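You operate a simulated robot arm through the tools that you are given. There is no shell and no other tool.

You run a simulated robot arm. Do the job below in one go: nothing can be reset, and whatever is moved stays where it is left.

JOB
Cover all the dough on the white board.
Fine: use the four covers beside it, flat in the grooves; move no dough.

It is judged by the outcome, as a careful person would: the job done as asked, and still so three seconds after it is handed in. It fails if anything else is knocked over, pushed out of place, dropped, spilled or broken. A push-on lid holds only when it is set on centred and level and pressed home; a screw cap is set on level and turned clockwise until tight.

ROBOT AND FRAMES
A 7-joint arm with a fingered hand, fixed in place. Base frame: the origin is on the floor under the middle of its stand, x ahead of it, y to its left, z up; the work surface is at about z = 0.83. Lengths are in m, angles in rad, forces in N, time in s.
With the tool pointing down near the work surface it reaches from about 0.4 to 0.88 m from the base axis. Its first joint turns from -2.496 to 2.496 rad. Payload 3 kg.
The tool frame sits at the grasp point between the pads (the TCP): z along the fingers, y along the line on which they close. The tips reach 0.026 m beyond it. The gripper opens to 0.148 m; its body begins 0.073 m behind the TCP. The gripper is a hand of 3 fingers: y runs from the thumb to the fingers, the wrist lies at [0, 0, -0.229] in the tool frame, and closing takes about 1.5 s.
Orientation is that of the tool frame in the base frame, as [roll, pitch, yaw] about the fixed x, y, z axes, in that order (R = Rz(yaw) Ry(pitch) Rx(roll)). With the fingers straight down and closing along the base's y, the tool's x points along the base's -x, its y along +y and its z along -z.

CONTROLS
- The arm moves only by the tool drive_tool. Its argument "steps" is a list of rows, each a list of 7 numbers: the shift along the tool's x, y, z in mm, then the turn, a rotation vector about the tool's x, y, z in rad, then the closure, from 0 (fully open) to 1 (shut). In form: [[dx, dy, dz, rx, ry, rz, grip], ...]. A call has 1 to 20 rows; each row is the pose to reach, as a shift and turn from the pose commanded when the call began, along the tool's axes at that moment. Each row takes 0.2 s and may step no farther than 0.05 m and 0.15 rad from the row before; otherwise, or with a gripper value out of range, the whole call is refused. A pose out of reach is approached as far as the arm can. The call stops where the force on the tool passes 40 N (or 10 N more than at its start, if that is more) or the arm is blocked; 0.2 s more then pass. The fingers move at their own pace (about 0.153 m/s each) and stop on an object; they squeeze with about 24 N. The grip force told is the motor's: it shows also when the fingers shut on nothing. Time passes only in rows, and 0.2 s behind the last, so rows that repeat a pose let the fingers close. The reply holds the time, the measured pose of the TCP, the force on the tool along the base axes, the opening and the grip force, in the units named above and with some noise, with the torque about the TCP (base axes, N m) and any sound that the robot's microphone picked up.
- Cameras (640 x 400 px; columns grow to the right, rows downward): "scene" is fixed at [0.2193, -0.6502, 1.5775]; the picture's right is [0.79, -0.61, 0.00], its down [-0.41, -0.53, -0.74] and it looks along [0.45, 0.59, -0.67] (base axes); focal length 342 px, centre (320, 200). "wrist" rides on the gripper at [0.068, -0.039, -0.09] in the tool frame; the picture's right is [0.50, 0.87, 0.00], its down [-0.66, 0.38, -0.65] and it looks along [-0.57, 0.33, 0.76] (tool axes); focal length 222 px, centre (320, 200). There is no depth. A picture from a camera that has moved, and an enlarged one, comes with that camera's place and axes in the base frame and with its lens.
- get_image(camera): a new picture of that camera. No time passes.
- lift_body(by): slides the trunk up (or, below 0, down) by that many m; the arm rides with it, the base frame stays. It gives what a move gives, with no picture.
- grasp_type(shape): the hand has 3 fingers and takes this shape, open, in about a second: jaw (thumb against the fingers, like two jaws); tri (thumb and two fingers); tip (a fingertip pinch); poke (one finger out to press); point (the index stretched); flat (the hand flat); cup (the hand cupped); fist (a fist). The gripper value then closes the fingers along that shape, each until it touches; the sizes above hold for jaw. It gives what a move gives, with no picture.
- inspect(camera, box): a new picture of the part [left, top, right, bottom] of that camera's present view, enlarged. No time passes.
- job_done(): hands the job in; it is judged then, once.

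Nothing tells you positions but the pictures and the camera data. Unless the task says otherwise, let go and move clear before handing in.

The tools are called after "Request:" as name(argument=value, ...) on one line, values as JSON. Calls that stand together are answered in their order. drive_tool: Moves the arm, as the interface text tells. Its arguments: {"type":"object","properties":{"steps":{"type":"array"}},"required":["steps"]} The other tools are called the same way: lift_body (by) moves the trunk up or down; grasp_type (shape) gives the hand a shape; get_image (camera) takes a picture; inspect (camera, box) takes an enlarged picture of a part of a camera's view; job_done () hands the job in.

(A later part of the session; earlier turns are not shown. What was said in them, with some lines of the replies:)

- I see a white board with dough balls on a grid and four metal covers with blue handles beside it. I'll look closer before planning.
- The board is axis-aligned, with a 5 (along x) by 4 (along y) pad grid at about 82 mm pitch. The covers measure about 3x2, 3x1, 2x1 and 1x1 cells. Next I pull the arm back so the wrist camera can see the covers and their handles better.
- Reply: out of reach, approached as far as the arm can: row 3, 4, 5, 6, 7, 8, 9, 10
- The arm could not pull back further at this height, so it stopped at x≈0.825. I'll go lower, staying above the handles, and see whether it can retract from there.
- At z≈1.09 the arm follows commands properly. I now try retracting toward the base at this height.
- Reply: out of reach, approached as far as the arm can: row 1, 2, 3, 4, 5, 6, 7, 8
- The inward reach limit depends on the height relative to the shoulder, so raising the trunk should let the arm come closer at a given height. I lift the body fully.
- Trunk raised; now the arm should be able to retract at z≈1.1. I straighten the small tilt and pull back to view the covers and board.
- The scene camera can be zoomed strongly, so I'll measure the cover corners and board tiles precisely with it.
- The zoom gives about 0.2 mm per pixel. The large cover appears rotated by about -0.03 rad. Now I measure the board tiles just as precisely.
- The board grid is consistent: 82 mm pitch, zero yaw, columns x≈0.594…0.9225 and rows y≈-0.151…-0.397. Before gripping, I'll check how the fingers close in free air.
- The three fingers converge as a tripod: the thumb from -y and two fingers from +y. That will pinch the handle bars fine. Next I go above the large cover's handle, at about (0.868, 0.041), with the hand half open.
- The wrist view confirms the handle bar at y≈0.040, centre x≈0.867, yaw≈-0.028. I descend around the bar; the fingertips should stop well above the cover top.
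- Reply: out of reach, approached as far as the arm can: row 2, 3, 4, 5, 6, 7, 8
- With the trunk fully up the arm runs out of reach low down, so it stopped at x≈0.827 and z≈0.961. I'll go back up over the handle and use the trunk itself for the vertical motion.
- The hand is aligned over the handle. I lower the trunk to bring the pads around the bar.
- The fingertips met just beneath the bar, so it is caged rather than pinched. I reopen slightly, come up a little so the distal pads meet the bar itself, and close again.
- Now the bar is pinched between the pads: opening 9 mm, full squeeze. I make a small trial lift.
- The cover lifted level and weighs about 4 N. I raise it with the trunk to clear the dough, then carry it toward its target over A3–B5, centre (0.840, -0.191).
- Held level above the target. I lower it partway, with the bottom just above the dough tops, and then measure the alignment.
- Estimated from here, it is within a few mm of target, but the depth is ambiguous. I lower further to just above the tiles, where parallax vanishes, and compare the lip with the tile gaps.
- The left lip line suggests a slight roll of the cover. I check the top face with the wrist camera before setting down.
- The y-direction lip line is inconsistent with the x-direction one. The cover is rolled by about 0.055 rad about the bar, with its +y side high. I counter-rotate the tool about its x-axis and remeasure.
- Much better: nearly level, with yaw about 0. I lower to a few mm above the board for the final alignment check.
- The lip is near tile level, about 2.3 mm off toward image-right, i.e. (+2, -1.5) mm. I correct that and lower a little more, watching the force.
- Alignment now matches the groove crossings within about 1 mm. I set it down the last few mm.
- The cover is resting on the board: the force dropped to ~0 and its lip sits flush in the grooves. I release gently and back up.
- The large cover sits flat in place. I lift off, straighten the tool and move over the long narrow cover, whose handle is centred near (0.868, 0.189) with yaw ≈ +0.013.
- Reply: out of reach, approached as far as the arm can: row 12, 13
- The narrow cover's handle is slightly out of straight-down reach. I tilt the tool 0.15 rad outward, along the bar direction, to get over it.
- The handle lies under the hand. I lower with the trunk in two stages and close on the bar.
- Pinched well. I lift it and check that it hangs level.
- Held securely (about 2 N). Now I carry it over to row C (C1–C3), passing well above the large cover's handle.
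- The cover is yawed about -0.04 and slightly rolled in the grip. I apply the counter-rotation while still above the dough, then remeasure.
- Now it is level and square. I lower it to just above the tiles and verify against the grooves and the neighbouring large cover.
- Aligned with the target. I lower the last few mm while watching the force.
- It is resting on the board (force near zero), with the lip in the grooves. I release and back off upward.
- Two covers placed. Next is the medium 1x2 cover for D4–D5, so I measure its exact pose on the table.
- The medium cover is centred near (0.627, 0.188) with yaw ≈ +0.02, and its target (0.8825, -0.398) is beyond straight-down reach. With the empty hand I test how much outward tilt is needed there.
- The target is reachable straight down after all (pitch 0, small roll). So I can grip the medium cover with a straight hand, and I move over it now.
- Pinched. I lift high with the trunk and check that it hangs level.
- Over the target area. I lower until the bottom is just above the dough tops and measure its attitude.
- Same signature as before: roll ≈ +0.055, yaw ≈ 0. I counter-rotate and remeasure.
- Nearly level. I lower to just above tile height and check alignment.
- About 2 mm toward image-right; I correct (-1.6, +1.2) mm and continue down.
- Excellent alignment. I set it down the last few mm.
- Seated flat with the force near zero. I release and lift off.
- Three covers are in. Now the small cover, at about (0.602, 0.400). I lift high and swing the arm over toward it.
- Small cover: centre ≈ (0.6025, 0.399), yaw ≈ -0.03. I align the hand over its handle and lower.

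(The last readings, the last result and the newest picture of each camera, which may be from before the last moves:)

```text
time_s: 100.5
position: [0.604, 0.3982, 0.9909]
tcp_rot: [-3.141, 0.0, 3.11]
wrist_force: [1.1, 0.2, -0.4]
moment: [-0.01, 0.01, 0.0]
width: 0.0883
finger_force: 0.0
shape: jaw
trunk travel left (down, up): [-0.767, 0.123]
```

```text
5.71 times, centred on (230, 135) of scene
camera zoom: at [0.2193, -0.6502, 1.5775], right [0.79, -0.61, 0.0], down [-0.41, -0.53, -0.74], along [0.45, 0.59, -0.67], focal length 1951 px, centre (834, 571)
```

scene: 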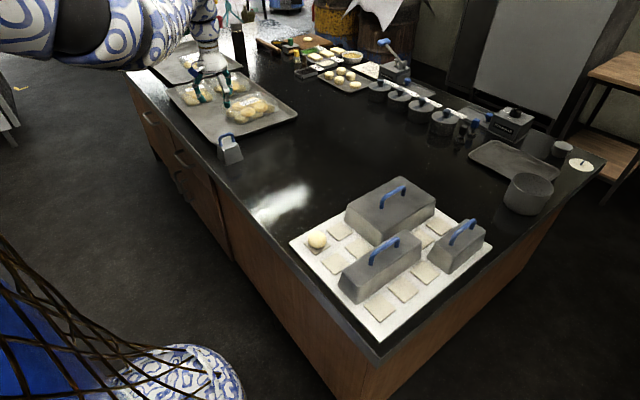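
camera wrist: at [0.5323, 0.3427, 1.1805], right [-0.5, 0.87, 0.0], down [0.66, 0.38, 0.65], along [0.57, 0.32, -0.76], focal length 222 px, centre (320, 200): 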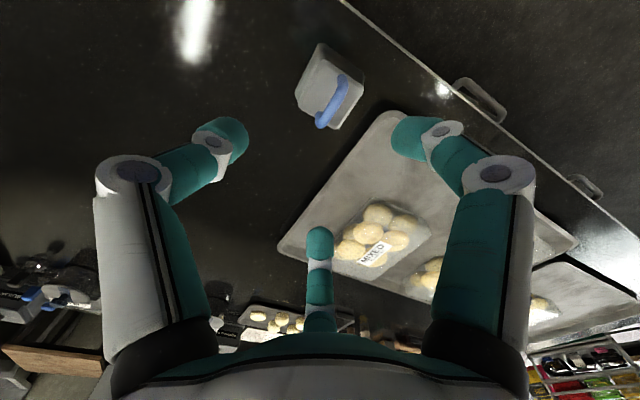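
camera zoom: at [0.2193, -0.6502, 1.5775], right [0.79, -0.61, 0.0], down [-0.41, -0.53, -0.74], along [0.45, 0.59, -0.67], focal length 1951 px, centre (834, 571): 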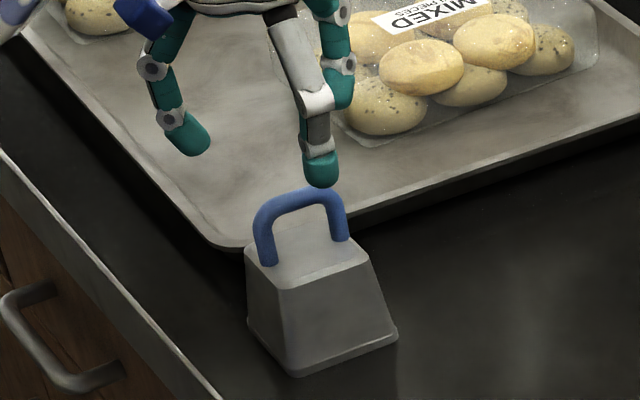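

Request:
lift_body(by=-0.047)

Request:
drive_tool(steps=[[0, 0, 0, 0, 0, 0, 0.6], [0, 0, 0, 0, 0, 0, 0.75], [0, 0, 0, 0, 0, 0, 0.9], [0, 0, 0, 0, 0, 0, 1], [0, 0, 0, 0, 0, 0, 1], [0, 0, 0, 0, 0, 0, 1], [0, 0, 0, 0, 0, 0, 1]])

Request:
inspect(camera="scene", box=[195, 110, 265, 170])

Request:
inspect(camera="wrist", box=[220, 60, 420, 240])

```text
time_s: 101.4
position: [0.6037, 0.3978, 0.9423]
tcp_rot: [-3.142, 0.0, 3.108]
wrist_force: [-0.1, -0.2, -0.2]
moment: [-0.02, 0.01, 0.0]
width: 0.0888
finger_force: 0.1
shape: jaw
trunk travel left (down, up): [-0.72, 0.17]
```

```text
time_s: 103.0
position: [0.6028, 0.3985, 0.9432]
tcp_rot: [3.14, -0.002, 3.108]
wrist_force: [-0.2, -0.2, -1.2]
moment: [0.04, 0.0, 0.04]
width: 0.0109
finger_force: 23.8
shape: jaw
trunk travel left (down, up): [-0.72, 0.17]
```

```text
6.67 times, centred on (230, 140) of scene
camera zoom: at [0.2193, -0.6502, 1.5775], right [0.79, -0.61, 0.0], down [-0.41, -0.53, -0.74], along [0.45, 0.59, -0.67], focal length 2276 px, centre (920, 600)
```

zoom: 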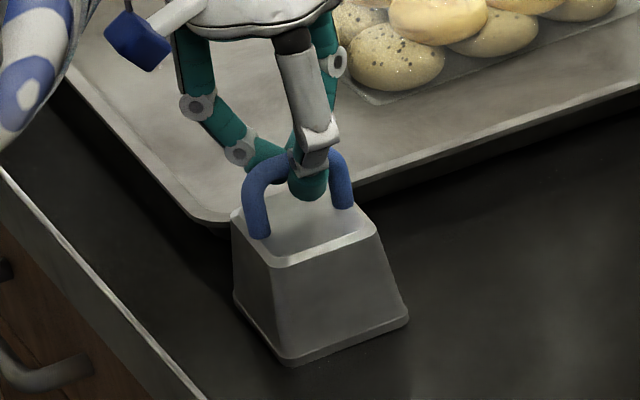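

```text
2.22 times, centred on (320, 150) of wrist
camera zoom: at [0.5331, 0.3618, 1.0341], right [-0.47, 0.88, 0.0], down [0.67, 0.36, 0.65], along [0.58, 0.31, -0.76], focal length 494 px, centre (320, 311)
```

zoom: 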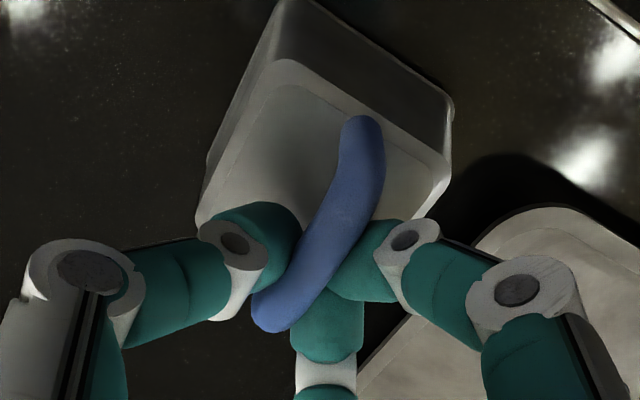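

Pinched. Trial lift and a level check.

Request:
lift_body(by=0.04)

Request:
inspect(camera="scene", box=[195, 100, 265, 160])

Request:
lift_body(by=0.11)

Request:
inspect(camera="scene", box=[180, 70, 260, 140])

```text
time_s: 103.8
position: [0.6031, 0.3975, 0.9831]
tcp_rot: [-3.141, -0.001, 3.109]
wrist_force: [-0.1, -0.1, -1.2]
moment: [0.0, 0.02, 0.0]
width: 0.0109
finger_force: 24.2
shape: jaw
trunk travel left (down, up): [-0.76, 0.13]
```

```text
6.67 times, centred on (230, 130) of scene
camera zoom: at [0.2193, -0.6502, 1.5775], right [0.79, -0.61, 0.0], down [-0.41, -0.53, -0.74], along [0.45, 0.59, -0.67], focal length 2276 px, centre (920, 667)
```

zoom: 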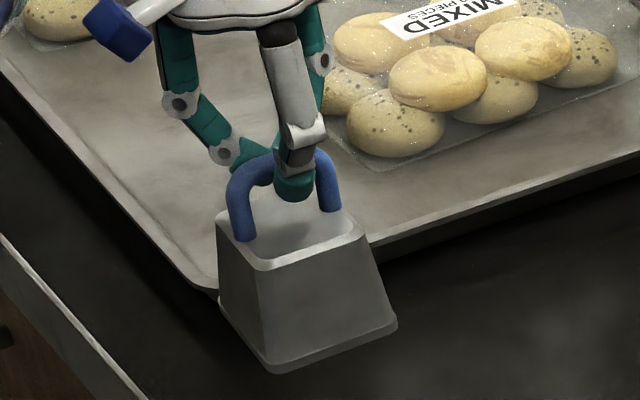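

```text
time_s: 105.2
position: [0.6031, 0.3974, 1.0936]
tcp_rot: [3.14, 0.001, 3.108]
wrist_force: [0.4, 0.5, -1.2]
moment: [0.01, 0.01, -0.01]
width: 0.0106
finger_force: 24.5
shape: jaw
trunk travel left (down, up): [-0.87, 0.02]
```

```text
5.71 times, centred on (220, 105) of scene
camera zoom: at [0.2193, -0.6502, 1.5775], right [0.79, -0.61, 0.0], down [-0.41, -0.53, -0.74], along [0.45, 0.59, -0.67], focal length 1951 px, centre (891, 743)
```

zoom: 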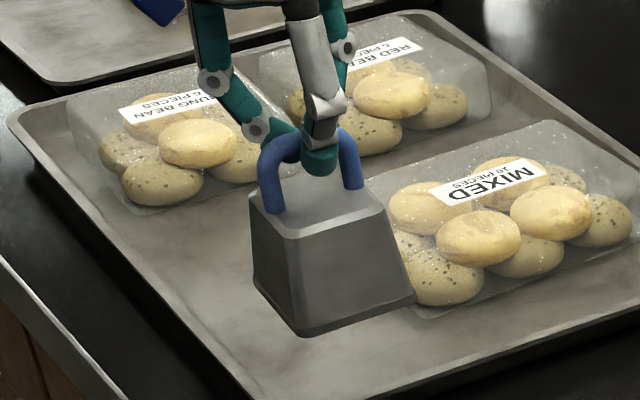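

Held well. I carry it straight along -y to above A1 (0.594, -0.151).

Request:
drive_tool(steps=[[-0.6, -30.6, 0, 0, 0, -0.002, 1], [-1.1, -61.1, 0, 0, 0, -0.004, 1], [-1.7, -91.7, 0, 0, 0, -0.006, 1], [-2.3, -122.3, 0, 0, 0, -0.008, 1], [-2.9, -152.8, 0, 0, 0, -0.01, 1], [-3.4, -183.4, 0, 0, 0, -0.012, 1], [-4, -214, 0, 0, 0, -0.014, 1], [-4.6, -244.5, 0, 0, 0, -0.016, 1], [-5.2, -275.1, 0, 0, 0, -0.018, 1], [-5.7, -305.7, 0, 0, 0, -0.02, 1], [-6.3, -336.2, 0, 0, 0, -0.022, 1], [-6.9, -366.8, 0, 0, 0, -0.024, 1], [-7.4, -397.4, 0, 0, 0, -0.026, 1], [-8, -427.9, 0, 0, 0, -0.028, 1], [-8.6, -458.5, 0, 0, 0, -0.03, 1], [-9.2, -489.1, 0, 0, 0, -0.033, 1], [-9.7, -519.6, 0, 0, 0, -0.033, 1], [-10.3, -550.2, 0, 0, 0, -0.033, 1], [-10.3, -550.2, 0, 0, 0, -0.033, 1], [-10.3, -550.2, 0, 0, 0, -0.033, 1]])

Request:
lift_body(by=-0.075)

Request:
get_image(camera="scene")

Request:
inspect(camera="scene", box=[280, 180, 360, 260])

```text
time_s: 109.4
position: [0.5944, -0.1517, 1.0945]
tcp_rot: [-3.14, 0.0, -3.141]
wrist_force: [-0.4, -0.3, -1.2]
moment: [0.05, 0.01, 0.02]
width: 0.0102
finger_force: 23.6
shape: jaw
trunk travel left (down, up): [-0.87, 0.02]
```

```text
time_s: 110.5
position: [0.595, -0.1519, 1.0202]
tcp_rot: [-3.14, 0.0, 3.141]
wrist_force: [-0.2, -0.2, -1.4]
moment: [-0.01, 0.03, 0.01]
width: 0.0103
finger_force: 23.9
shape: jaw
trunk travel left (down, up): [-0.795, 0.095]
```

```text
taken
```

scene: 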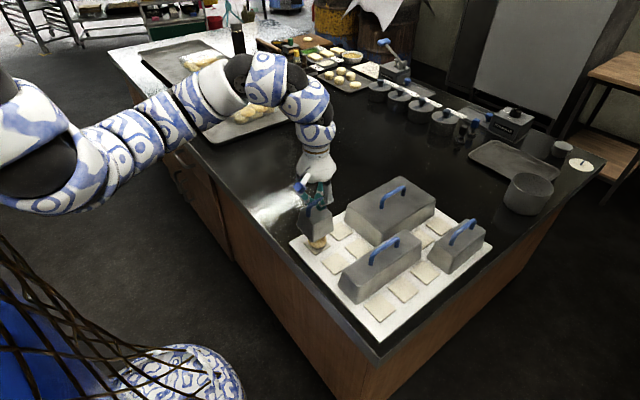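

```text
5.00 times, centred on (320, 220) of scene
camera zoom: at [0.2193, -0.6502, 1.5775], right [0.79, -0.61, 0.0], down [-0.41, -0.53, -0.74], along [0.45, 0.59, -0.67], focal length 1707 px, centre (320, 100)
```

zoom: 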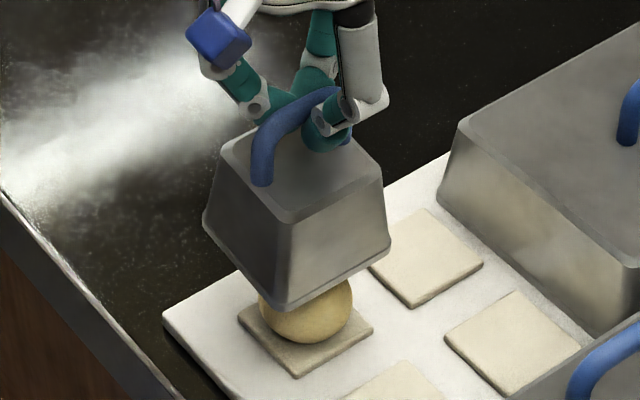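

Request:
inspect(camera="scene", box=[292, 220, 332, 245])

Request:
inspect(camera="scene", box=[304, 222, 344, 247])

```text
16.00 times, centred on (312, 232) of scene
camera zoom: at [0.2193, -0.6502, 1.5775], right [0.79, -0.61, 0.0], down [-0.41, -0.53, -0.74], along [0.45, 0.59, -0.67], focal length 5463 px, centre (448, -320)
```

zoom: 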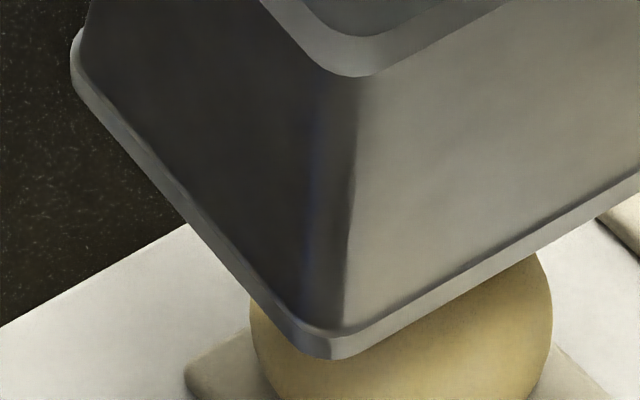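

```text
16.00 times, centred on (324, 234) of scene
camera zoom: at [0.2193, -0.6502, 1.5775], right [0.79, -0.61, 0.0], down [-0.41, -0.53, -0.74], along [0.45, 0.59, -0.67], focal length 5463 px, centre (256, -352)
```

zoom: 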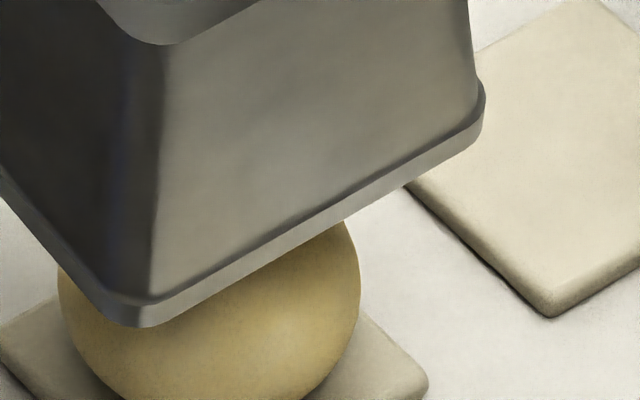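

The small cover is rolled by about +0.15 rad in the grip (yaw ≈ 0). I counter-rotate the hand about the bar and remeasure.

Request:
drive_tool(steps=[[0, 0, 0, 0.03, 0, 0, 1], [0, 0, 0, 0.06, 0, 0, 1], [0, 0, 0, 0.09, 0, 0, 1], [0, 0, 0, 0.12, 0, 0, 1], [0, 0, 0, 0.15, 0, 0, 1], [0, 0, 0, 0.15, 0, 0, 1]])

Request:
inspect(camera="scene", box=[280, 180, 360, 260])

Request:
inspect(camera="scene", box=[292, 222, 332, 247])

Request:
inspect(camera="scene", box=[304, 224, 344, 249])

```text
time_s: 111.9
position: [0.5934, -0.1518, 1.0197]
tcp_rot: [-2.993, 0.001, -3.141]
wrist_force: [0.1, -0.9, -2.4]
moment: [-0.03, -0.03, -0.03]
width: 0.01
finger_force: 23.7
shape: jaw
trunk travel left (down, up): [-0.795, 0.095]
```

```text
5.00 times, centred on (320, 220) of scene
camera zoom: at [0.2193, -0.6502, 1.5775], right [0.79, -0.61, 0.0], down [-0.41, -0.53, -0.74], along [0.45, 0.59, -0.67], focal length 1707 px, centre (320, 100)
```

zoom: 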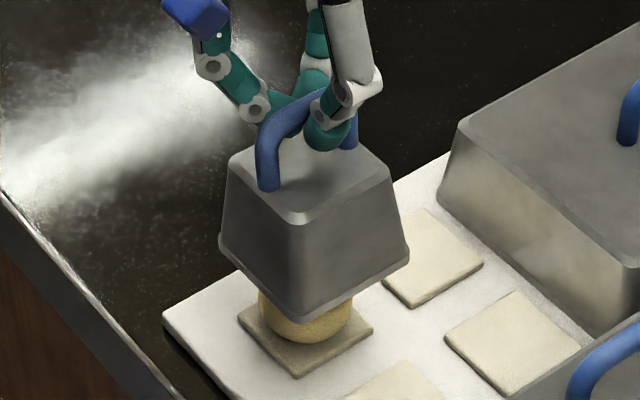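

```text
16.00 times, centred on (312, 234) of scene
camera zoom: at [0.2193, -0.6502, 1.5775], right [0.79, -0.61, 0.0], down [-0.41, -0.53, -0.74], along [0.45, 0.59, -0.67], focal length 5463 px, centre (448, -352)
```

zoom: 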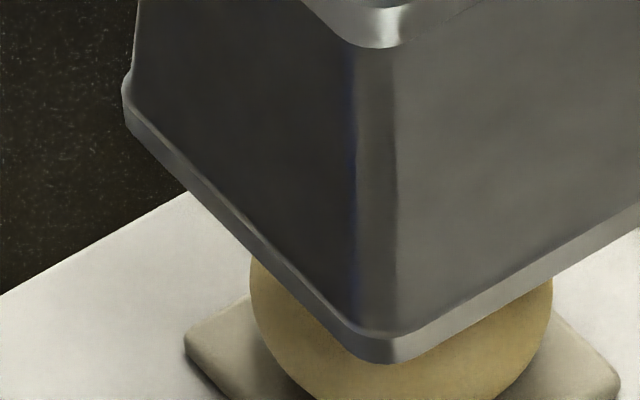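

```text
16.00 times, centred on (324, 236) of scene
camera zoom: at [0.2193, -0.6502, 1.5775], right [0.79, -0.61, 0.0], down [-0.41, -0.53, -0.74], along [0.45, 0.59, -0.67], focal length 5463 px, centre (256, -384)
```

zoom: 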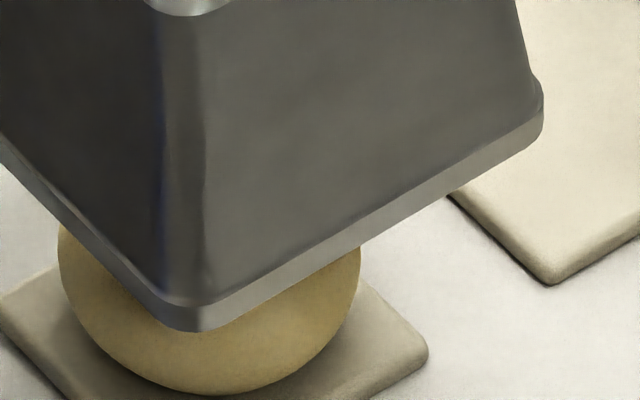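

Level now, but it sits about 7 mm too far in -y. I shift it and lower closer to the board.

Request:
drive_tool(steps=[[0, 3.5, -0.5, 0, 0, 0, 1], [0, 6.9, -1, 0, 0, 0, 1], [0, 6.9, -1, 0, 0, 0, 1]])

Request:
lift_body(by=-0.045)

Request:
inspect(camera="scene", box=[284, 195, 364, 270])

Request:
inspect(camera="scene", box=[292, 232, 332, 257])

Request:
inspect(camera="scene", box=[304, 232, 344, 257])

```text
time_s: 112.7
position: [0.5947, -0.1452, 1.0204]
tcp_rot: [-2.992, -0.001, -3.14]
wrist_force: [-0.9, 0.5, -0.7]
moment: [0.01, 0.01, -0.02]
width: 0.0101
finger_force: 23.7
shape: jaw
trunk travel left (down, up): [-0.795, 0.095]
```

```text
time_s: 113.6
position: [0.5937, -0.1432, 0.9754]
tcp_rot: [-2.992, 0.0, -3.141]
wrist_force: [0.8, -0.1, -0.4]
moment: [-0.01, 0.0, 0.0]
width: 0.0102
finger_force: 23.9
shape: jaw
trunk travel left (down, up): [-0.75, 0.14]
```

```text
5.33 times, centred on (324, 232) of scene
camera zoom: at [0.2193, -0.6502, 1.5775], right [0.79, -0.61, 0.0], down [-0.41, -0.53, -0.74], along [0.45, 0.59, -0.67], focal length 1821 px, centre (299, 27)
```

zoom: 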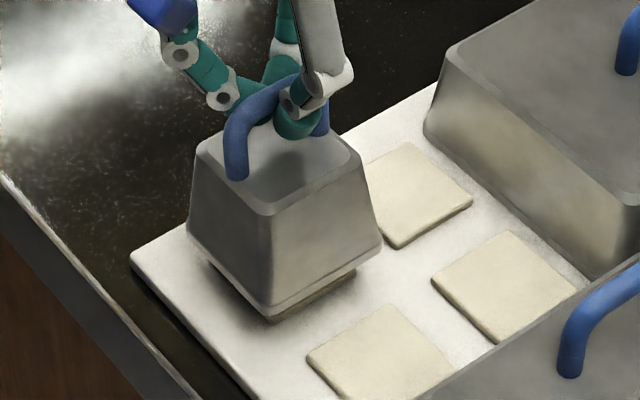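

```text
16.00 times, centred on (312, 244) of scene
camera zoom: at [0.2193, -0.6502, 1.5775], right [0.79, -0.61, 0.0], down [-0.41, -0.53, -0.74], along [0.45, 0.59, -0.67], focal length 5463 px, centre (448, -512)
```

zoom: 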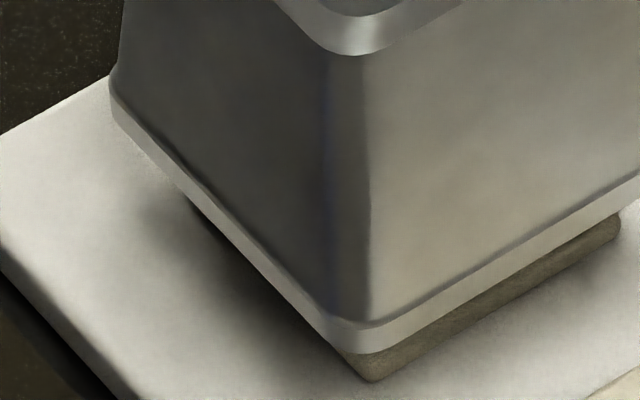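

```text
16.00 times, centred on (324, 244) of scene
camera zoom: at [0.2193, -0.6502, 1.5775], right [0.79, -0.61, 0.0], down [-0.41, -0.53, -0.74], along [0.45, 0.59, -0.67], focal length 5463 px, centre (256, -512)
```

zoom: 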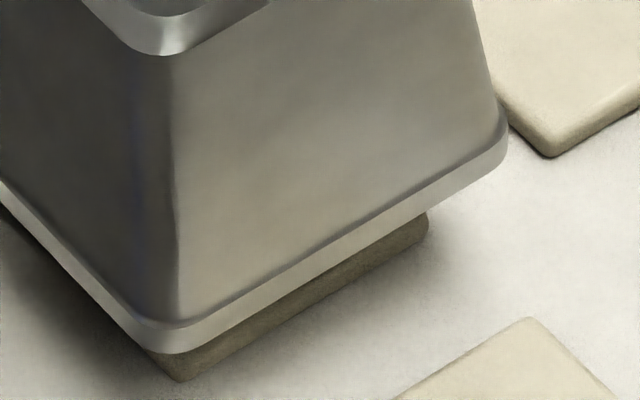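

Alignment with A1 looks right on. I lower further and recheck near the tiles.

Request:
lift_body(by=-0.018)

Request:
inspect(camera="scene", box=[292, 234, 332, 259])

Request:
inspect(camera="scene", box=[304, 234, 344, 259])

```text
time_s: 114.3
position: [0.5941, -0.1453, 0.9561]
tcp_rot: [-2.99, 0.0, 3.141]
wrist_force: [-0.6, -0.1, -1.5]
moment: [0.03, -0.02, 0.04]
width: 0.0101
finger_force: 24.4
shape: jaw
trunk travel left (down, up): [-0.732, 0.158]
```

```text
16.00 times, centred on (312, 246) of scene
camera zoom: at [0.2193, -0.6502, 1.5775], right [0.79, -0.61, 0.0], down [-0.41, -0.53, -0.74], along [0.45, 0.59, -0.67], focal length 5463 px, centre (448, -544)
```

zoom: 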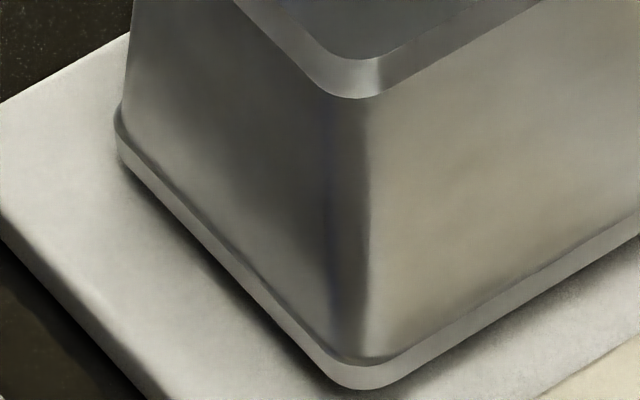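

```text
16.00 times, centred on (324, 246) of scene
camera zoom: at [0.2193, -0.6502, 1.5775], right [0.79, -0.61, 0.0], down [-0.41, -0.53, -0.74], along [0.45, 0.59, -0.67], focal length 5463 px, centre (256, -544)
```

zoom: 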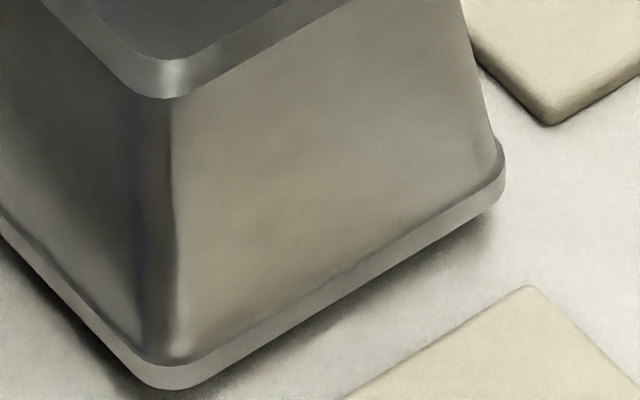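

Request:
lift_body(by=-0.006)

Request:
lift_body(by=-0.002)

Request:
inspect(camera="scene", box=[292, 236, 332, 261])

Request:
inspect(camera="scene", box=[304, 236, 344, 261])

```text
time_s: 114.8
position: [0.5948, -0.1442, 0.9514]
tcp_rot: [-2.991, 0.001, -3.14]
wrist_force: [-0.1, 1.2, -0.8]
moment: [0.03, -0.01, 0.01]
width: 0.0099
finger_force: 23.6
shape: jaw
trunk travel left (down, up): [-0.726, 0.164]
```

```text
time_s: 115.3
position: [0.5949, -0.1445, 0.9484]
tcp_rot: [-2.992, 0.0, 3.141]
wrist_force: [0.3, -0.6, -1.0]
moment: [-0.01, 0.0, 0.02]
width: 0.0101
finger_force: 23.8
shape: jaw
trunk travel left (down, up): [-0.724, 0.166]
```

```text
16.00 times, centred on (312, 248) of scene
camera zoom: at [0.2193, -0.6502, 1.5775], right [0.79, -0.61, 0.0], down [-0.41, -0.53, -0.74], along [0.45, 0.59, -0.67], focal length 5463 px, centre (448, -576)
```

zoom: 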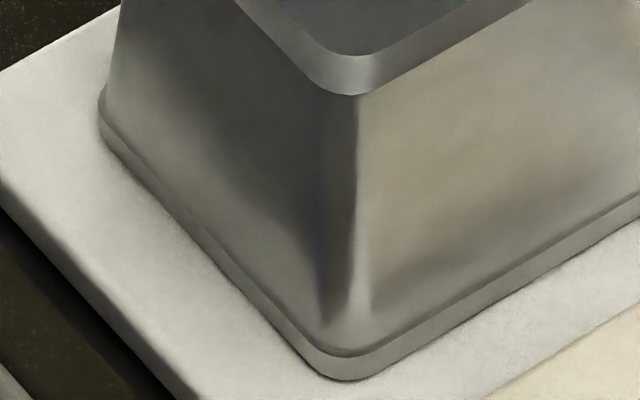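

```text
16.00 times, centred on (324, 248) of scene
camera zoom: at [0.2193, -0.6502, 1.5775], right [0.79, -0.61, 0.0], down [-0.41, -0.53, -0.74], along [0.45, 0.59, -0.67], focal length 5463 px, centre (256, -576)
```

zoom: 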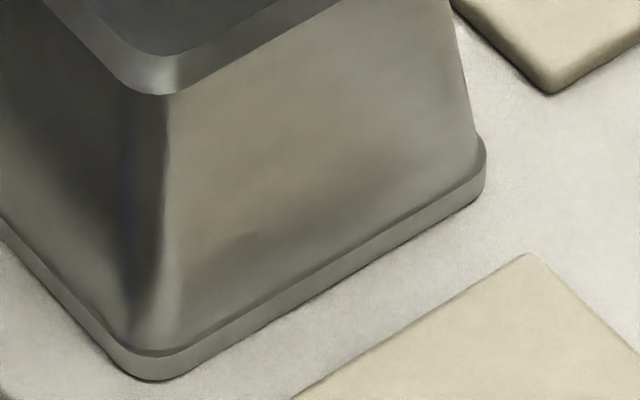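

Request:
lift_body(by=-0.0015)

Request:
lift_body(by=-0.0015)

Request:
inspect(camera="scene", box=[292, 236, 332, 261])

Request:
inspect(camera="scene", box=[304, 236, 344, 261])

```text
time_s: 115.8
position: [0.5938, -0.1434, 0.9478]
tcp_rot: [-2.99, -0.001, -3.141]
wrist_force: [-0.5, -0.5, 1.7]
moment: [0.02, -0.01, 0.0]
width: 0.0101
finger_force: 23.9
shape: jaw
trunk travel left (down, up): [-0.722, 0.168]
```

```text
time_s: 116.3
position: [0.5931, -0.1444, 0.9464]
tcp_rot: [-2.993, 0.002, 3.141]
wrist_force: [-0.5, -0.9, 1.3]
moment: [0.01, -0.01, -0.01]
width: 0.0103
finger_force: 23.4
shape: jaw
trunk travel left (down, up): [-0.721, 0.169]
```

```text
16.00 times, centred on (312, 248) of scene
camera zoom: at [0.2193, -0.6502, 1.5775], right [0.79, -0.61, 0.0], down [-0.41, -0.53, -0.74], along [0.45, 0.59, -0.67], focal length 5463 px, centre (448, -576)
```

zoom: 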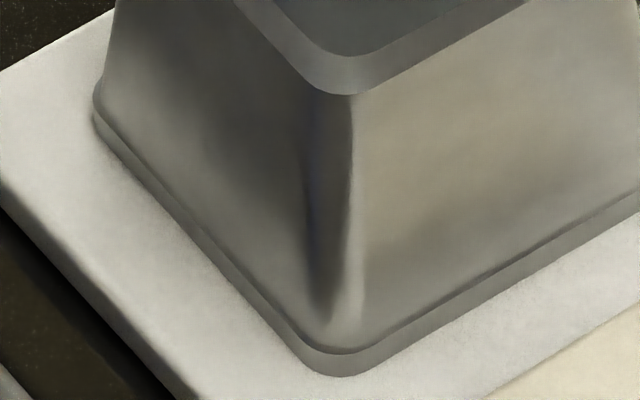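

```text
16.00 times, centred on (324, 248) of scene
camera zoom: at [0.2193, -0.6502, 1.5775], right [0.79, -0.61, 0.0], down [-0.41, -0.53, -0.74], along [0.45, 0.59, -0.67], focal length 5463 px, centre (256, -576)
```

zoom: 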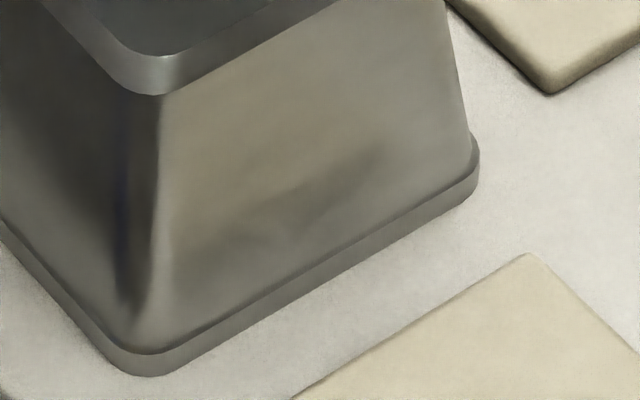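

It touched down, but leveling shifted it about +5 mm in y. To centre it properly in the grooves I lift it a few mm, shift, and set it down again.

Request:
lift_body(by=0.008)

Request:
inspect(camera="scene", box=[292, 236, 332, 261])

Request:
inspect(camera="scene", box=[304, 236, 344, 261])

```text
time_s: 116.9
position: [0.5951, -0.1443, 0.9532]
tcp_rot: [-2.992, 0.0, -3.141]
wrist_force: [0.0, 0.2, -0.9]
moment: [0.0, 0.02, 0.01]
width: 0.0099
finger_force: 24.4
shape: jaw
trunk travel left (down, up): [-0.729, 0.161]
```

```text
16.00 times, centred on (312, 248) of scene
camera zoom: at [0.2193, -0.6502, 1.5775], right [0.79, -0.61, 0.0], down [-0.41, -0.53, -0.74], along [0.45, 0.59, -0.67], focal length 5463 px, centre (448, -576)
```

zoom: 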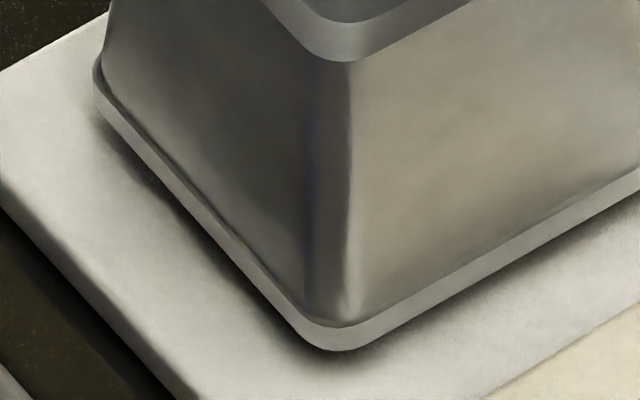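

```text
16.00 times, centred on (324, 248) of scene
camera zoom: at [0.2193, -0.6502, 1.5775], right [0.79, -0.61, 0.0], down [-0.41, -0.53, -0.74], along [0.45, 0.59, -0.67], focal length 5463 px, centre (256, -576)
```

zoom: 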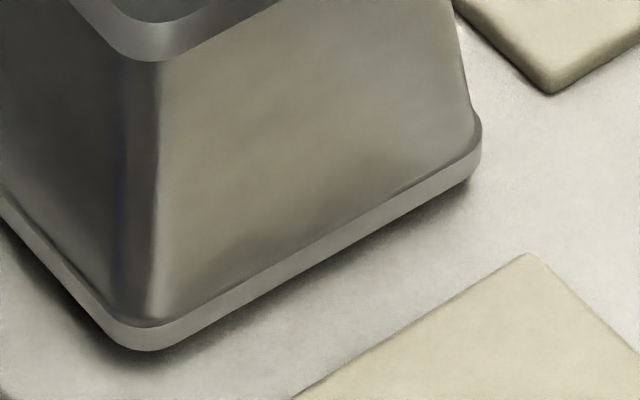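

Request:
drive_tool(steps=[[-0.3, -1.9, 0.3, 0, 0, 0, 1], [-0.5, -3.8, 0.57, 0, 0, 0, 1], [-0.5, -3.8, 0.57, 0, 0, 0, 1]])

Request:
lift_body(by=-0.005)

Request:
lift_body(by=-0.002)

Request:
inspect(camera="scene", box=[292, 236, 332, 261])

Request:
inspect(camera="scene", box=[304, 236, 344, 261])

```text
time_s: 117.7
position: [0.5953, -0.1488, 0.9542]
tcp_rot: [-2.992, -0.001, 3.14]
wrist_force: [-0.2, 0.7, -0.8]
moment: [0.02, 0.0, -0.02]
width: 0.0099
finger_force: 23.9
shape: jaw
trunk travel left (down, up): [-0.729, 0.161]
```

```text
time_s: 118.3
position: [0.5944, -0.1477, 0.9494]
tcp_rot: [-2.993, 0.0, -3.14]
wrist_force: [0.3, -0.4, -1.4]
moment: [0.01, 0.03, -0.04]
width: 0.01
finger_force: 24.1
shape: jaw
trunk travel left (down, up): [-0.724, 0.166]
```

```text
time_s: 118.8
position: [0.5948, -0.1468, 0.9472]
tcp_rot: [-2.992, 0.0, -3.141]
wrist_force: [0.9, 0.3, -1.4]
moment: [0.0, -0.02, -0.03]
width: 0.0098
finger_force: 23.8
shape: jaw
trunk travel left (down, up): [-0.722, 0.168]
```

```text
16.00 times, centred on (312, 248) of scene
camera zoom: at [0.2193, -0.6502, 1.5775], right [0.79, -0.61, 0.0], down [-0.41, -0.53, -0.74], along [0.45, 0.59, -0.67], focal length 5463 px, centre (448, -576)
```

zoom: 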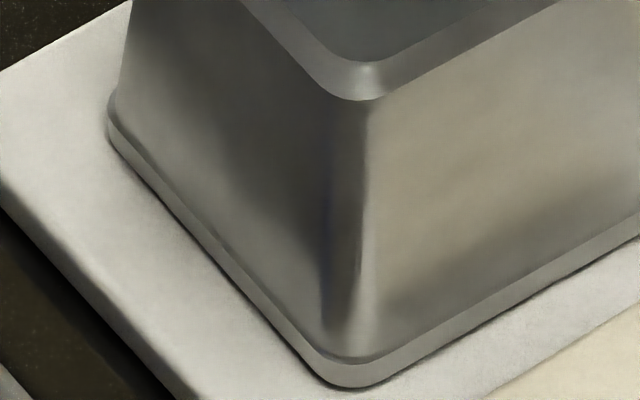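

```text
16.00 times, centred on (324, 248) of scene
camera zoom: at [0.2193, -0.6502, 1.5775], right [0.79, -0.61, 0.0], down [-0.41, -0.53, -0.74], along [0.45, 0.59, -0.67], focal length 5463 px, centre (256, -576)
```

zoom: 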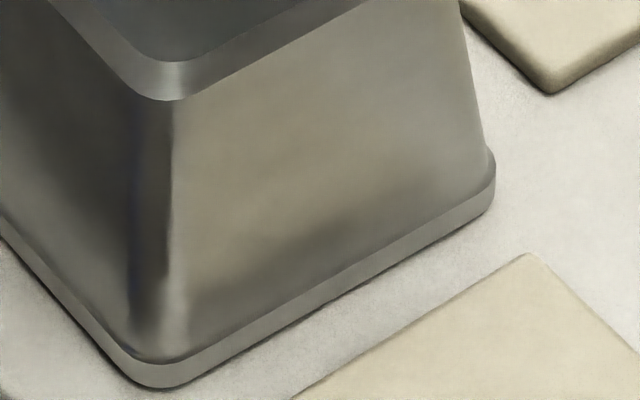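

Centred now. Final press down to contact.

Request:
lift_body(by=-0.0015)

Request:
lift_body(by=-0.001)

Request:
inspect(camera="scene", box=[292, 236, 332, 261])

Request:
inspect(camera="scene", box=[304, 236, 344, 261])

```text
time_s: 119.3
position: [0.595, -0.1484, 0.946]
tcp_rot: [-2.993, 0.001, -3.141]
wrist_force: [-1.3, -0.3, 1.2]
moment: [0.02, -0.01, 0.01]
width: 0.01
finger_force: 24.0
shape: jaw
trunk travel left (down, up): [-0.72, 0.17]
```

```text
time_s: 119.8
position: [0.5949, -0.1485, 0.9451]
tcp_rot: [-2.991, -0.001, 3.141]
wrist_force: [-0.6, -1.1, 2.2]
moment: [0.01, -0.01, -0.02]
width: 0.0101
finger_force: 23.4
shape: jaw
trunk travel left (down, up): [-0.719, 0.171]
```

```text
16.00 times, centred on (312, 248) of scene
camera zoom: at [0.2193, -0.6502, 1.5775], right [0.79, -0.61, 0.0], down [-0.41, -0.53, -0.74], along [0.45, 0.59, -0.67], focal length 5463 px, centre (448, -576)
```

zoom: 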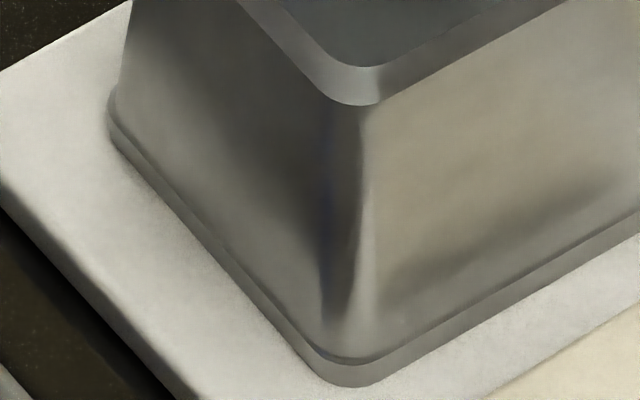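

```text
16.00 times, centred on (324, 248) of scene
camera zoom: at [0.2193, -0.6502, 1.5775], right [0.79, -0.61, 0.0], down [-0.41, -0.53, -0.74], along [0.45, 0.59, -0.67], focal length 5463 px, centre (256, -576)
```

zoom: 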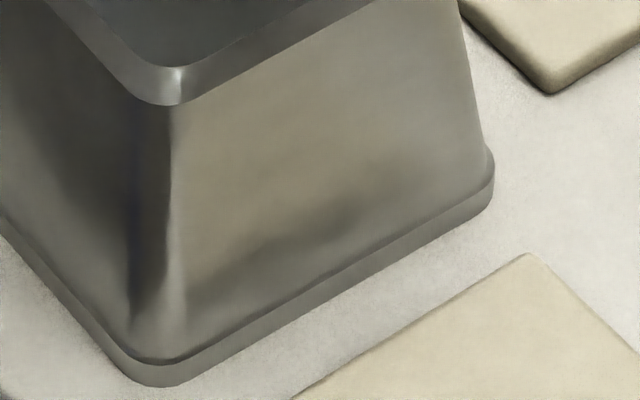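

Flush and flat. Releasing slowly, then lifting clear.

Request:
drive_tool(steps=[[0, 0, 0, 0, 0, 0, 0.87], [0, 0, 0, 0, 0, 0, 0.8], [0, 0, 0, 0, 0, 0, 0.7], [0, 0, 0, 0, 0, 0, 0.55], [0, 0, 0, 0, 0, 0, 0.45], [0, 0, 0, 0, 0, 0, 0.4], [0, 0, 0, 0, 0, 0, 0.4]])

Request:
inspect(camera="scene", box=[280, 190, 360, 265])

Request:
lift_body(by=0.12)

Request:
get_image(camera="scene")

Request:
inspect(camera="scene", box=[292, 236, 332, 261])

```text
time_s: 121.4
position: [0.5937, -0.1478, 0.9443]
tcp_rot: [-2.992, -0.002, 3.14]
wrist_force: [0.1, -0.2, 0.0]
moment: [-0.02, -0.03, 0.02]
width: 0.0883
finger_force: 0.0
shape: jaw
trunk travel left (down, up): [-0.719, 0.171]
```

```text
5.33 times, centred on (320, 228) of scene
camera zoom: at [0.2193, -0.6502, 1.5775], right [0.79, -0.61, 0.0], down [-0.41, -0.53, -0.74], along [0.45, 0.59, -0.67], focal length 1821 px, centre (320, 53)
```

zoom: 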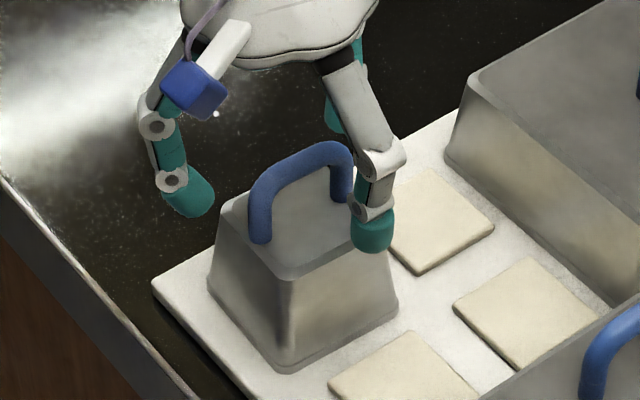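

```text
time_s: 122.9
position: [0.5944, -0.1476, 1.0657]
tcp_rot: [-2.991, 0.0, -3.141]
wrist_force: [0.3, 0.6, -0.6]
moment: [0.0, 0.03, 0.0]
width: 0.0881
finger_force: 0.1
shape: jaw
trunk travel left (down, up): [-0.839, 0.051]
```

```text
taken
```

scene: 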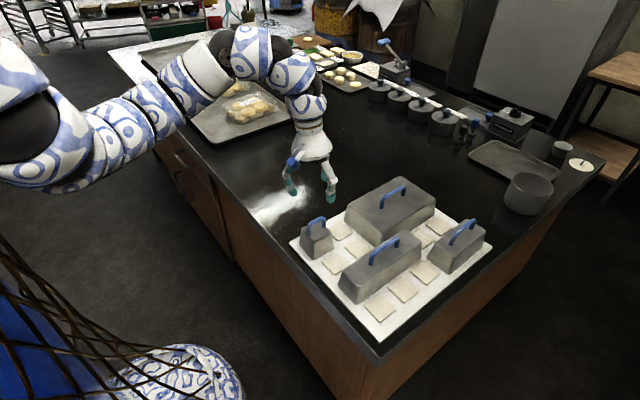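

```text
16.00 times, centred on (312, 248) of scene
camera zoom: at [0.2193, -0.6502, 1.5775], right [0.79, -0.61, 0.0], down [-0.41, -0.53, -0.74], along [0.45, 0.59, -0.67], focal length 5463 px, centre (448, -576)
```

zoom: 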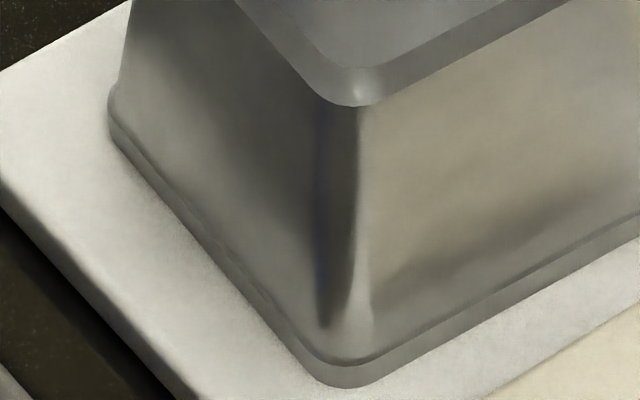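

All four covers are on. I inspect each one closely for flatness and seating before handing in.

Request:
inspect(camera="scene", box=[285, 175, 405, 270])

Request:
inspect(camera="scene", box=[370, 175, 495, 275])

Request:
inspect(camera="scene", box=[330, 225, 430, 310])

Request:
inspect(camera="scene", box=[355, 225, 395, 250])

Request:
inspect(camera="scene", box=[400, 205, 440, 230])

Request:
inspect(camera="scene", box=[400, 235, 440, 260])

```text
4.21 times, centred on (345, 222) of scene
camera zoom: at [0.2193, -0.6502, 1.5775], right [0.79, -0.61, 0.0], down [-0.41, -0.53, -0.74], along [0.45, 0.59, -0.67], focal length 1438 px, centre (215, 105)
```

zoom: 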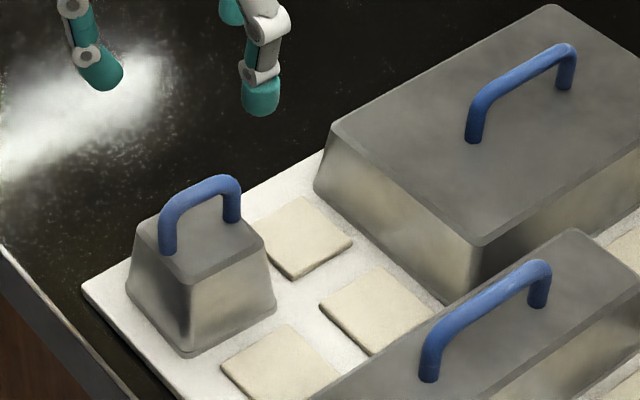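

```text
4.00 times, centred on (432, 225) of scene
camera zoom: at [0.2193, -0.6502, 1.5775], right [0.79, -0.61, 0.0], down [-0.41, -0.53, -0.74], along [0.45, 0.59, -0.67], focal length 1366 px, centre (-130, 100)
```

zoom: 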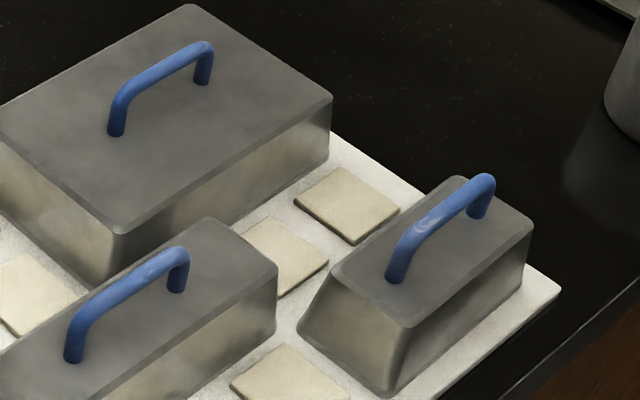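

```text
4.71 times, centred on (380, 268) of scene
camera zoom: at [0.2193, -0.6502, 1.5775], right [0.79, -0.61, 0.0], down [-0.41, -0.53, -0.74], along [0.45, 0.59, -0.67], focal length 1607 px, centre (38, -118)
```

zoom: 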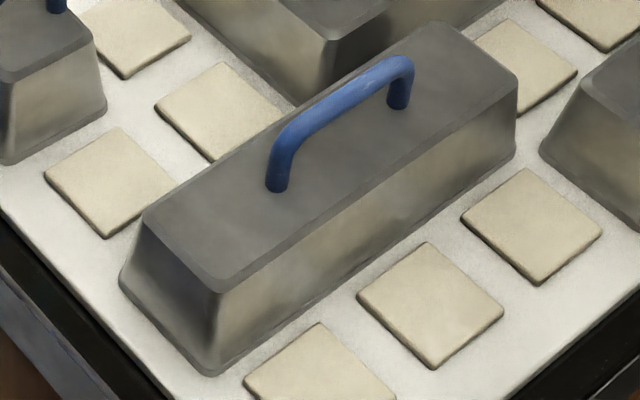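

```text
16.00 times, centred on (375, 238) of scene
camera zoom: at [0.2193, -0.6502, 1.5775], right [0.79, -0.61, 0.0], down [-0.41, -0.53, -0.74], along [0.45, 0.59, -0.67], focal length 5463 px, centre (-560, -400)
```

zoom: 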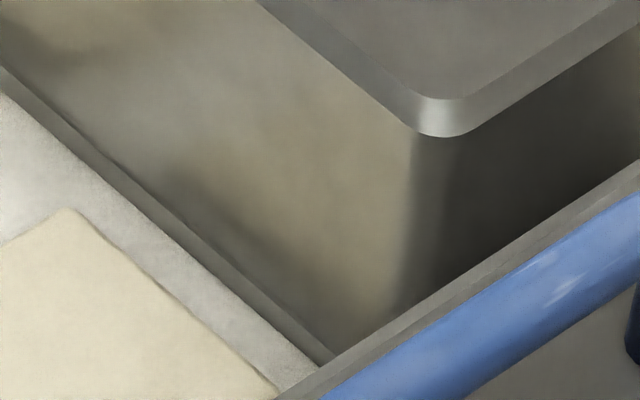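

```text
16.00 times, centred on (420, 218) of scene
camera zoom: at [0.2193, -0.6502, 1.5775], right [0.79, -0.61, 0.0], down [-0.41, -0.53, -0.74], along [0.45, 0.59, -0.67], focal length 5463 px, centre (-1280, -80)
```

zoom: 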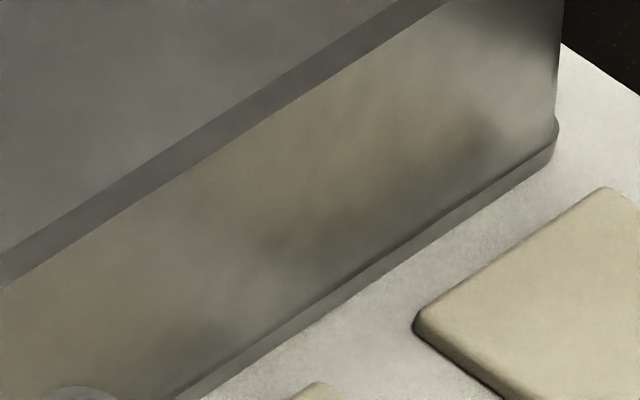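

```text
16.00 times, centred on (420, 248) of scene
camera zoom: at [0.2193, -0.6502, 1.5775], right [0.79, -0.61, 0.0], down [-0.41, -0.53, -0.74], along [0.45, 0.59, -0.67], focal length 5463 px, centre (-1280, -560)
```

zoom: 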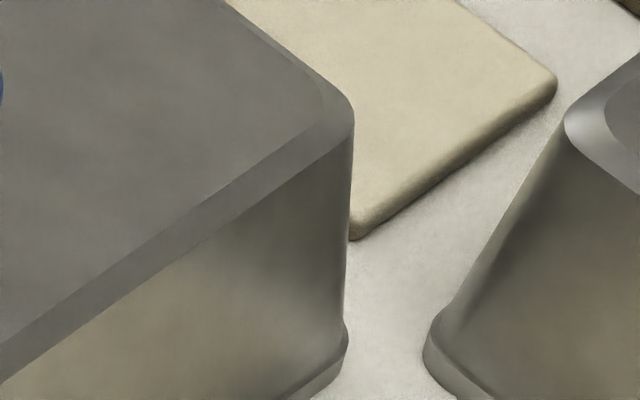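

Request:
inspect(camera="scene", box=[325, 265, 365, 290])

Request:
inspect(camera="scene", box=[345, 285, 385, 310])

Request:
inspect(camera="scene", box=[390, 248, 430, 273])

Request:
inspect(camera="scene", box=[425, 250, 465, 275])

Request:
inspect(camera="scene", box=[460, 235, 500, 260])

Request:
inspect(camera="scene", box=[335, 208, 375, 233])

```text
16.00 times, centred on (345, 278) of scene
camera zoom: at [0.2193, -0.6502, 1.5775], right [0.79, -0.61, 0.0], down [-0.41, -0.53, -0.74], along [0.45, 0.59, -0.67], focal length 5463 px, centre (-80, -1040)
```

zoom: 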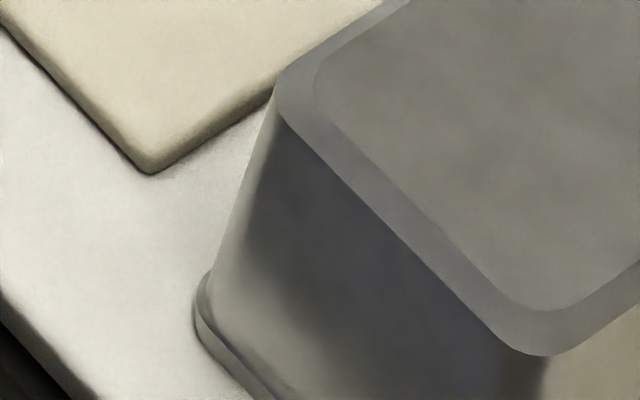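

```text
16.00 times, centred on (365, 298) of scene
camera zoom: at [0.2193, -0.6502, 1.5775], right [0.79, -0.61, 0.0], down [-0.41, -0.53, -0.74], along [0.45, 0.59, -0.67], focal length 5463 px, centre (-400, -1360)
```

zoom: 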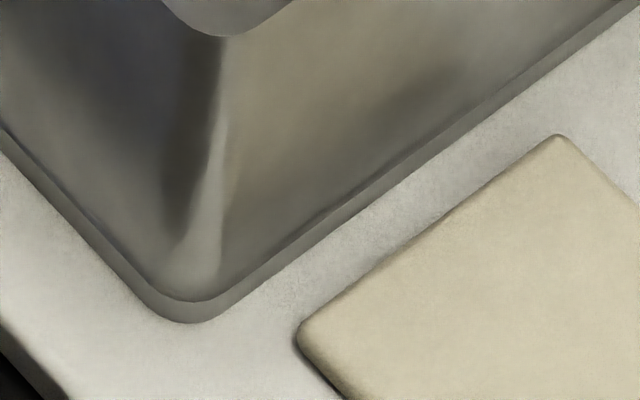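

```text
16.00 times, centred on (410, 260) of scene
camera zoom: at [0.2193, -0.6502, 1.5775], right [0.79, -0.61, 0.0], down [-0.41, -0.53, -0.74], along [0.45, 0.59, -0.67], focal length 5463 px, centre (-1120, -768)
```

zoom: 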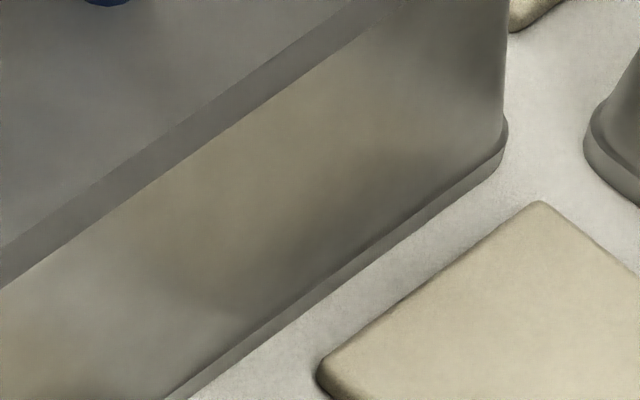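

```text
16.00 times, centred on (445, 262) of scene
camera zoom: at [0.2193, -0.6502, 1.5775], right [0.79, -0.61, 0.0], down [-0.41, -0.53, -0.74], along [0.45, 0.59, -0.67], focal length 5463 px, centre (-1680, -800)
```

zoom: 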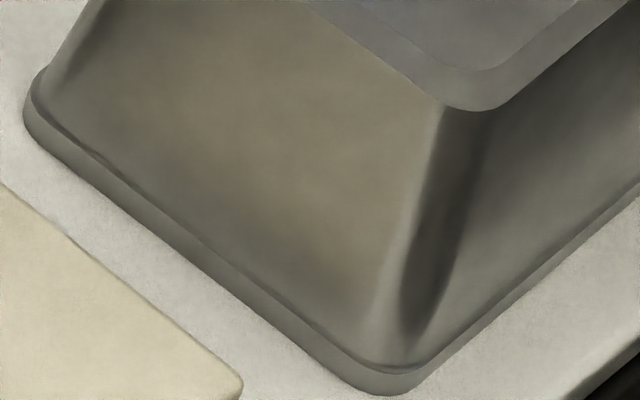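

```text
16.00 times, centred on (480, 248) of scene
camera zoom: at [0.2193, -0.6502, 1.5775], right [0.79, -0.61, 0.0], down [-0.41, -0.53, -0.74], along [0.45, 0.59, -0.67], focal length 5463 px, centre (-2240, -560)
```

zoom: 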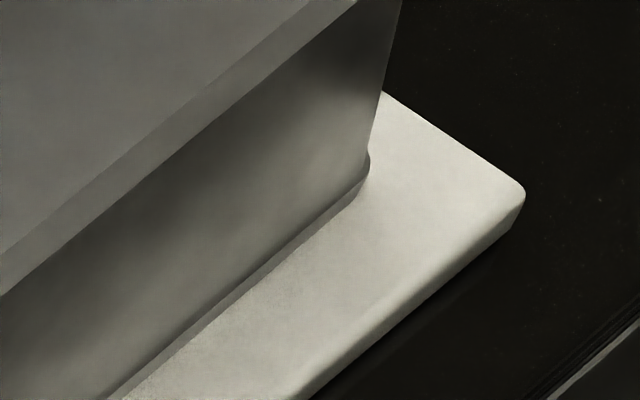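

```text
16.00 times, centred on (355, 220) of scene
camera zoom: at [0.2193, -0.6502, 1.5775], right [0.79, -0.61, 0.0], down [-0.41, -0.53, -0.74], along [0.45, 0.59, -0.67], focal length 5463 px, centre (-240, -128)
```

zoom: 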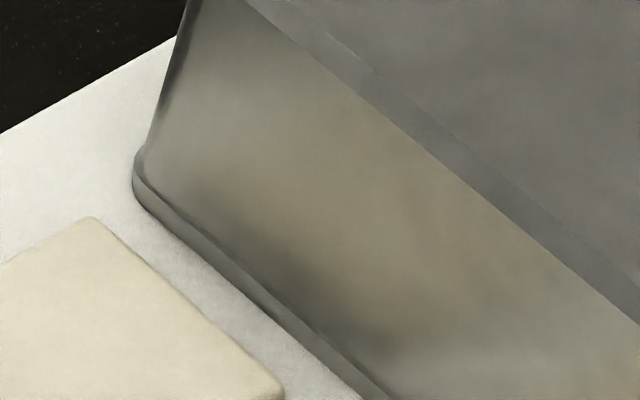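

Every lip I can see is flush on the white board, and the rest of the table is undisturbed. I move the arm a bit further clear and take one last look.

Request:
lift_body(by=0.045)

Request:
get_image(camera="scene")

```text
time_s: 123.8
position: [0.5955, -0.1481, 1.1108]
tcp_rot: [-2.992, -0.003, 3.141]
wrist_force: [-0.2, -0.1, -0.7]
moment: [-0.04, 0.01, -0.01]
width: 0.088
finger_force: 0.1
shape: jaw
trunk travel left (down, up): [-0.884, 0.006]
```

```text
taken
```

scene: 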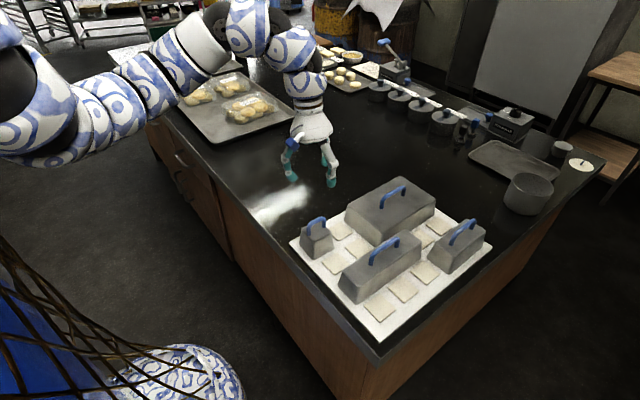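

All the dough on the white board is covered. The four covers sit flat in the grooves, the hand is clear, and nothing else has moved, so I hand in the job.

Request:
job_done()

```text
The job is handed in.
```

All eleven pieces of dough on the white board are now under the four covers, and I've handed the job in. The result of the judging hasn't come back.

Taking A as the row farthest from the scene camera (D is nearest it) and column 1 as the end nearest the robot:

| Cover | Squares covered |
|---|---|
| Large (3x2) | A3–A5 and B3–B5 (B3 has no dough) |
| Long narrow (3x1) | C1–C3 |
| Medium (2x1) | D4–D5 |
| Small (1x1) | A1 |

- **Seating:** in close-up, every lip I could see sits flat on the board, in the grooves between the raised squares. I couldn't see where the large and long covers meet. The long cover's three visible corners are flat, so it isn't resting on the large one.
- **Small cover:** the first time it went down it ended up about 5 mm off. I lifted it slightly, centred it and set it down again.
- **Dough underneath:** I can't see the dough under the covers. By my measurements each cover came down with a few millimetres to spare, so the dough should not have moved.
- **Rest of the table:** nothing else looks moved in the final picture, and the hand is clear of everything.
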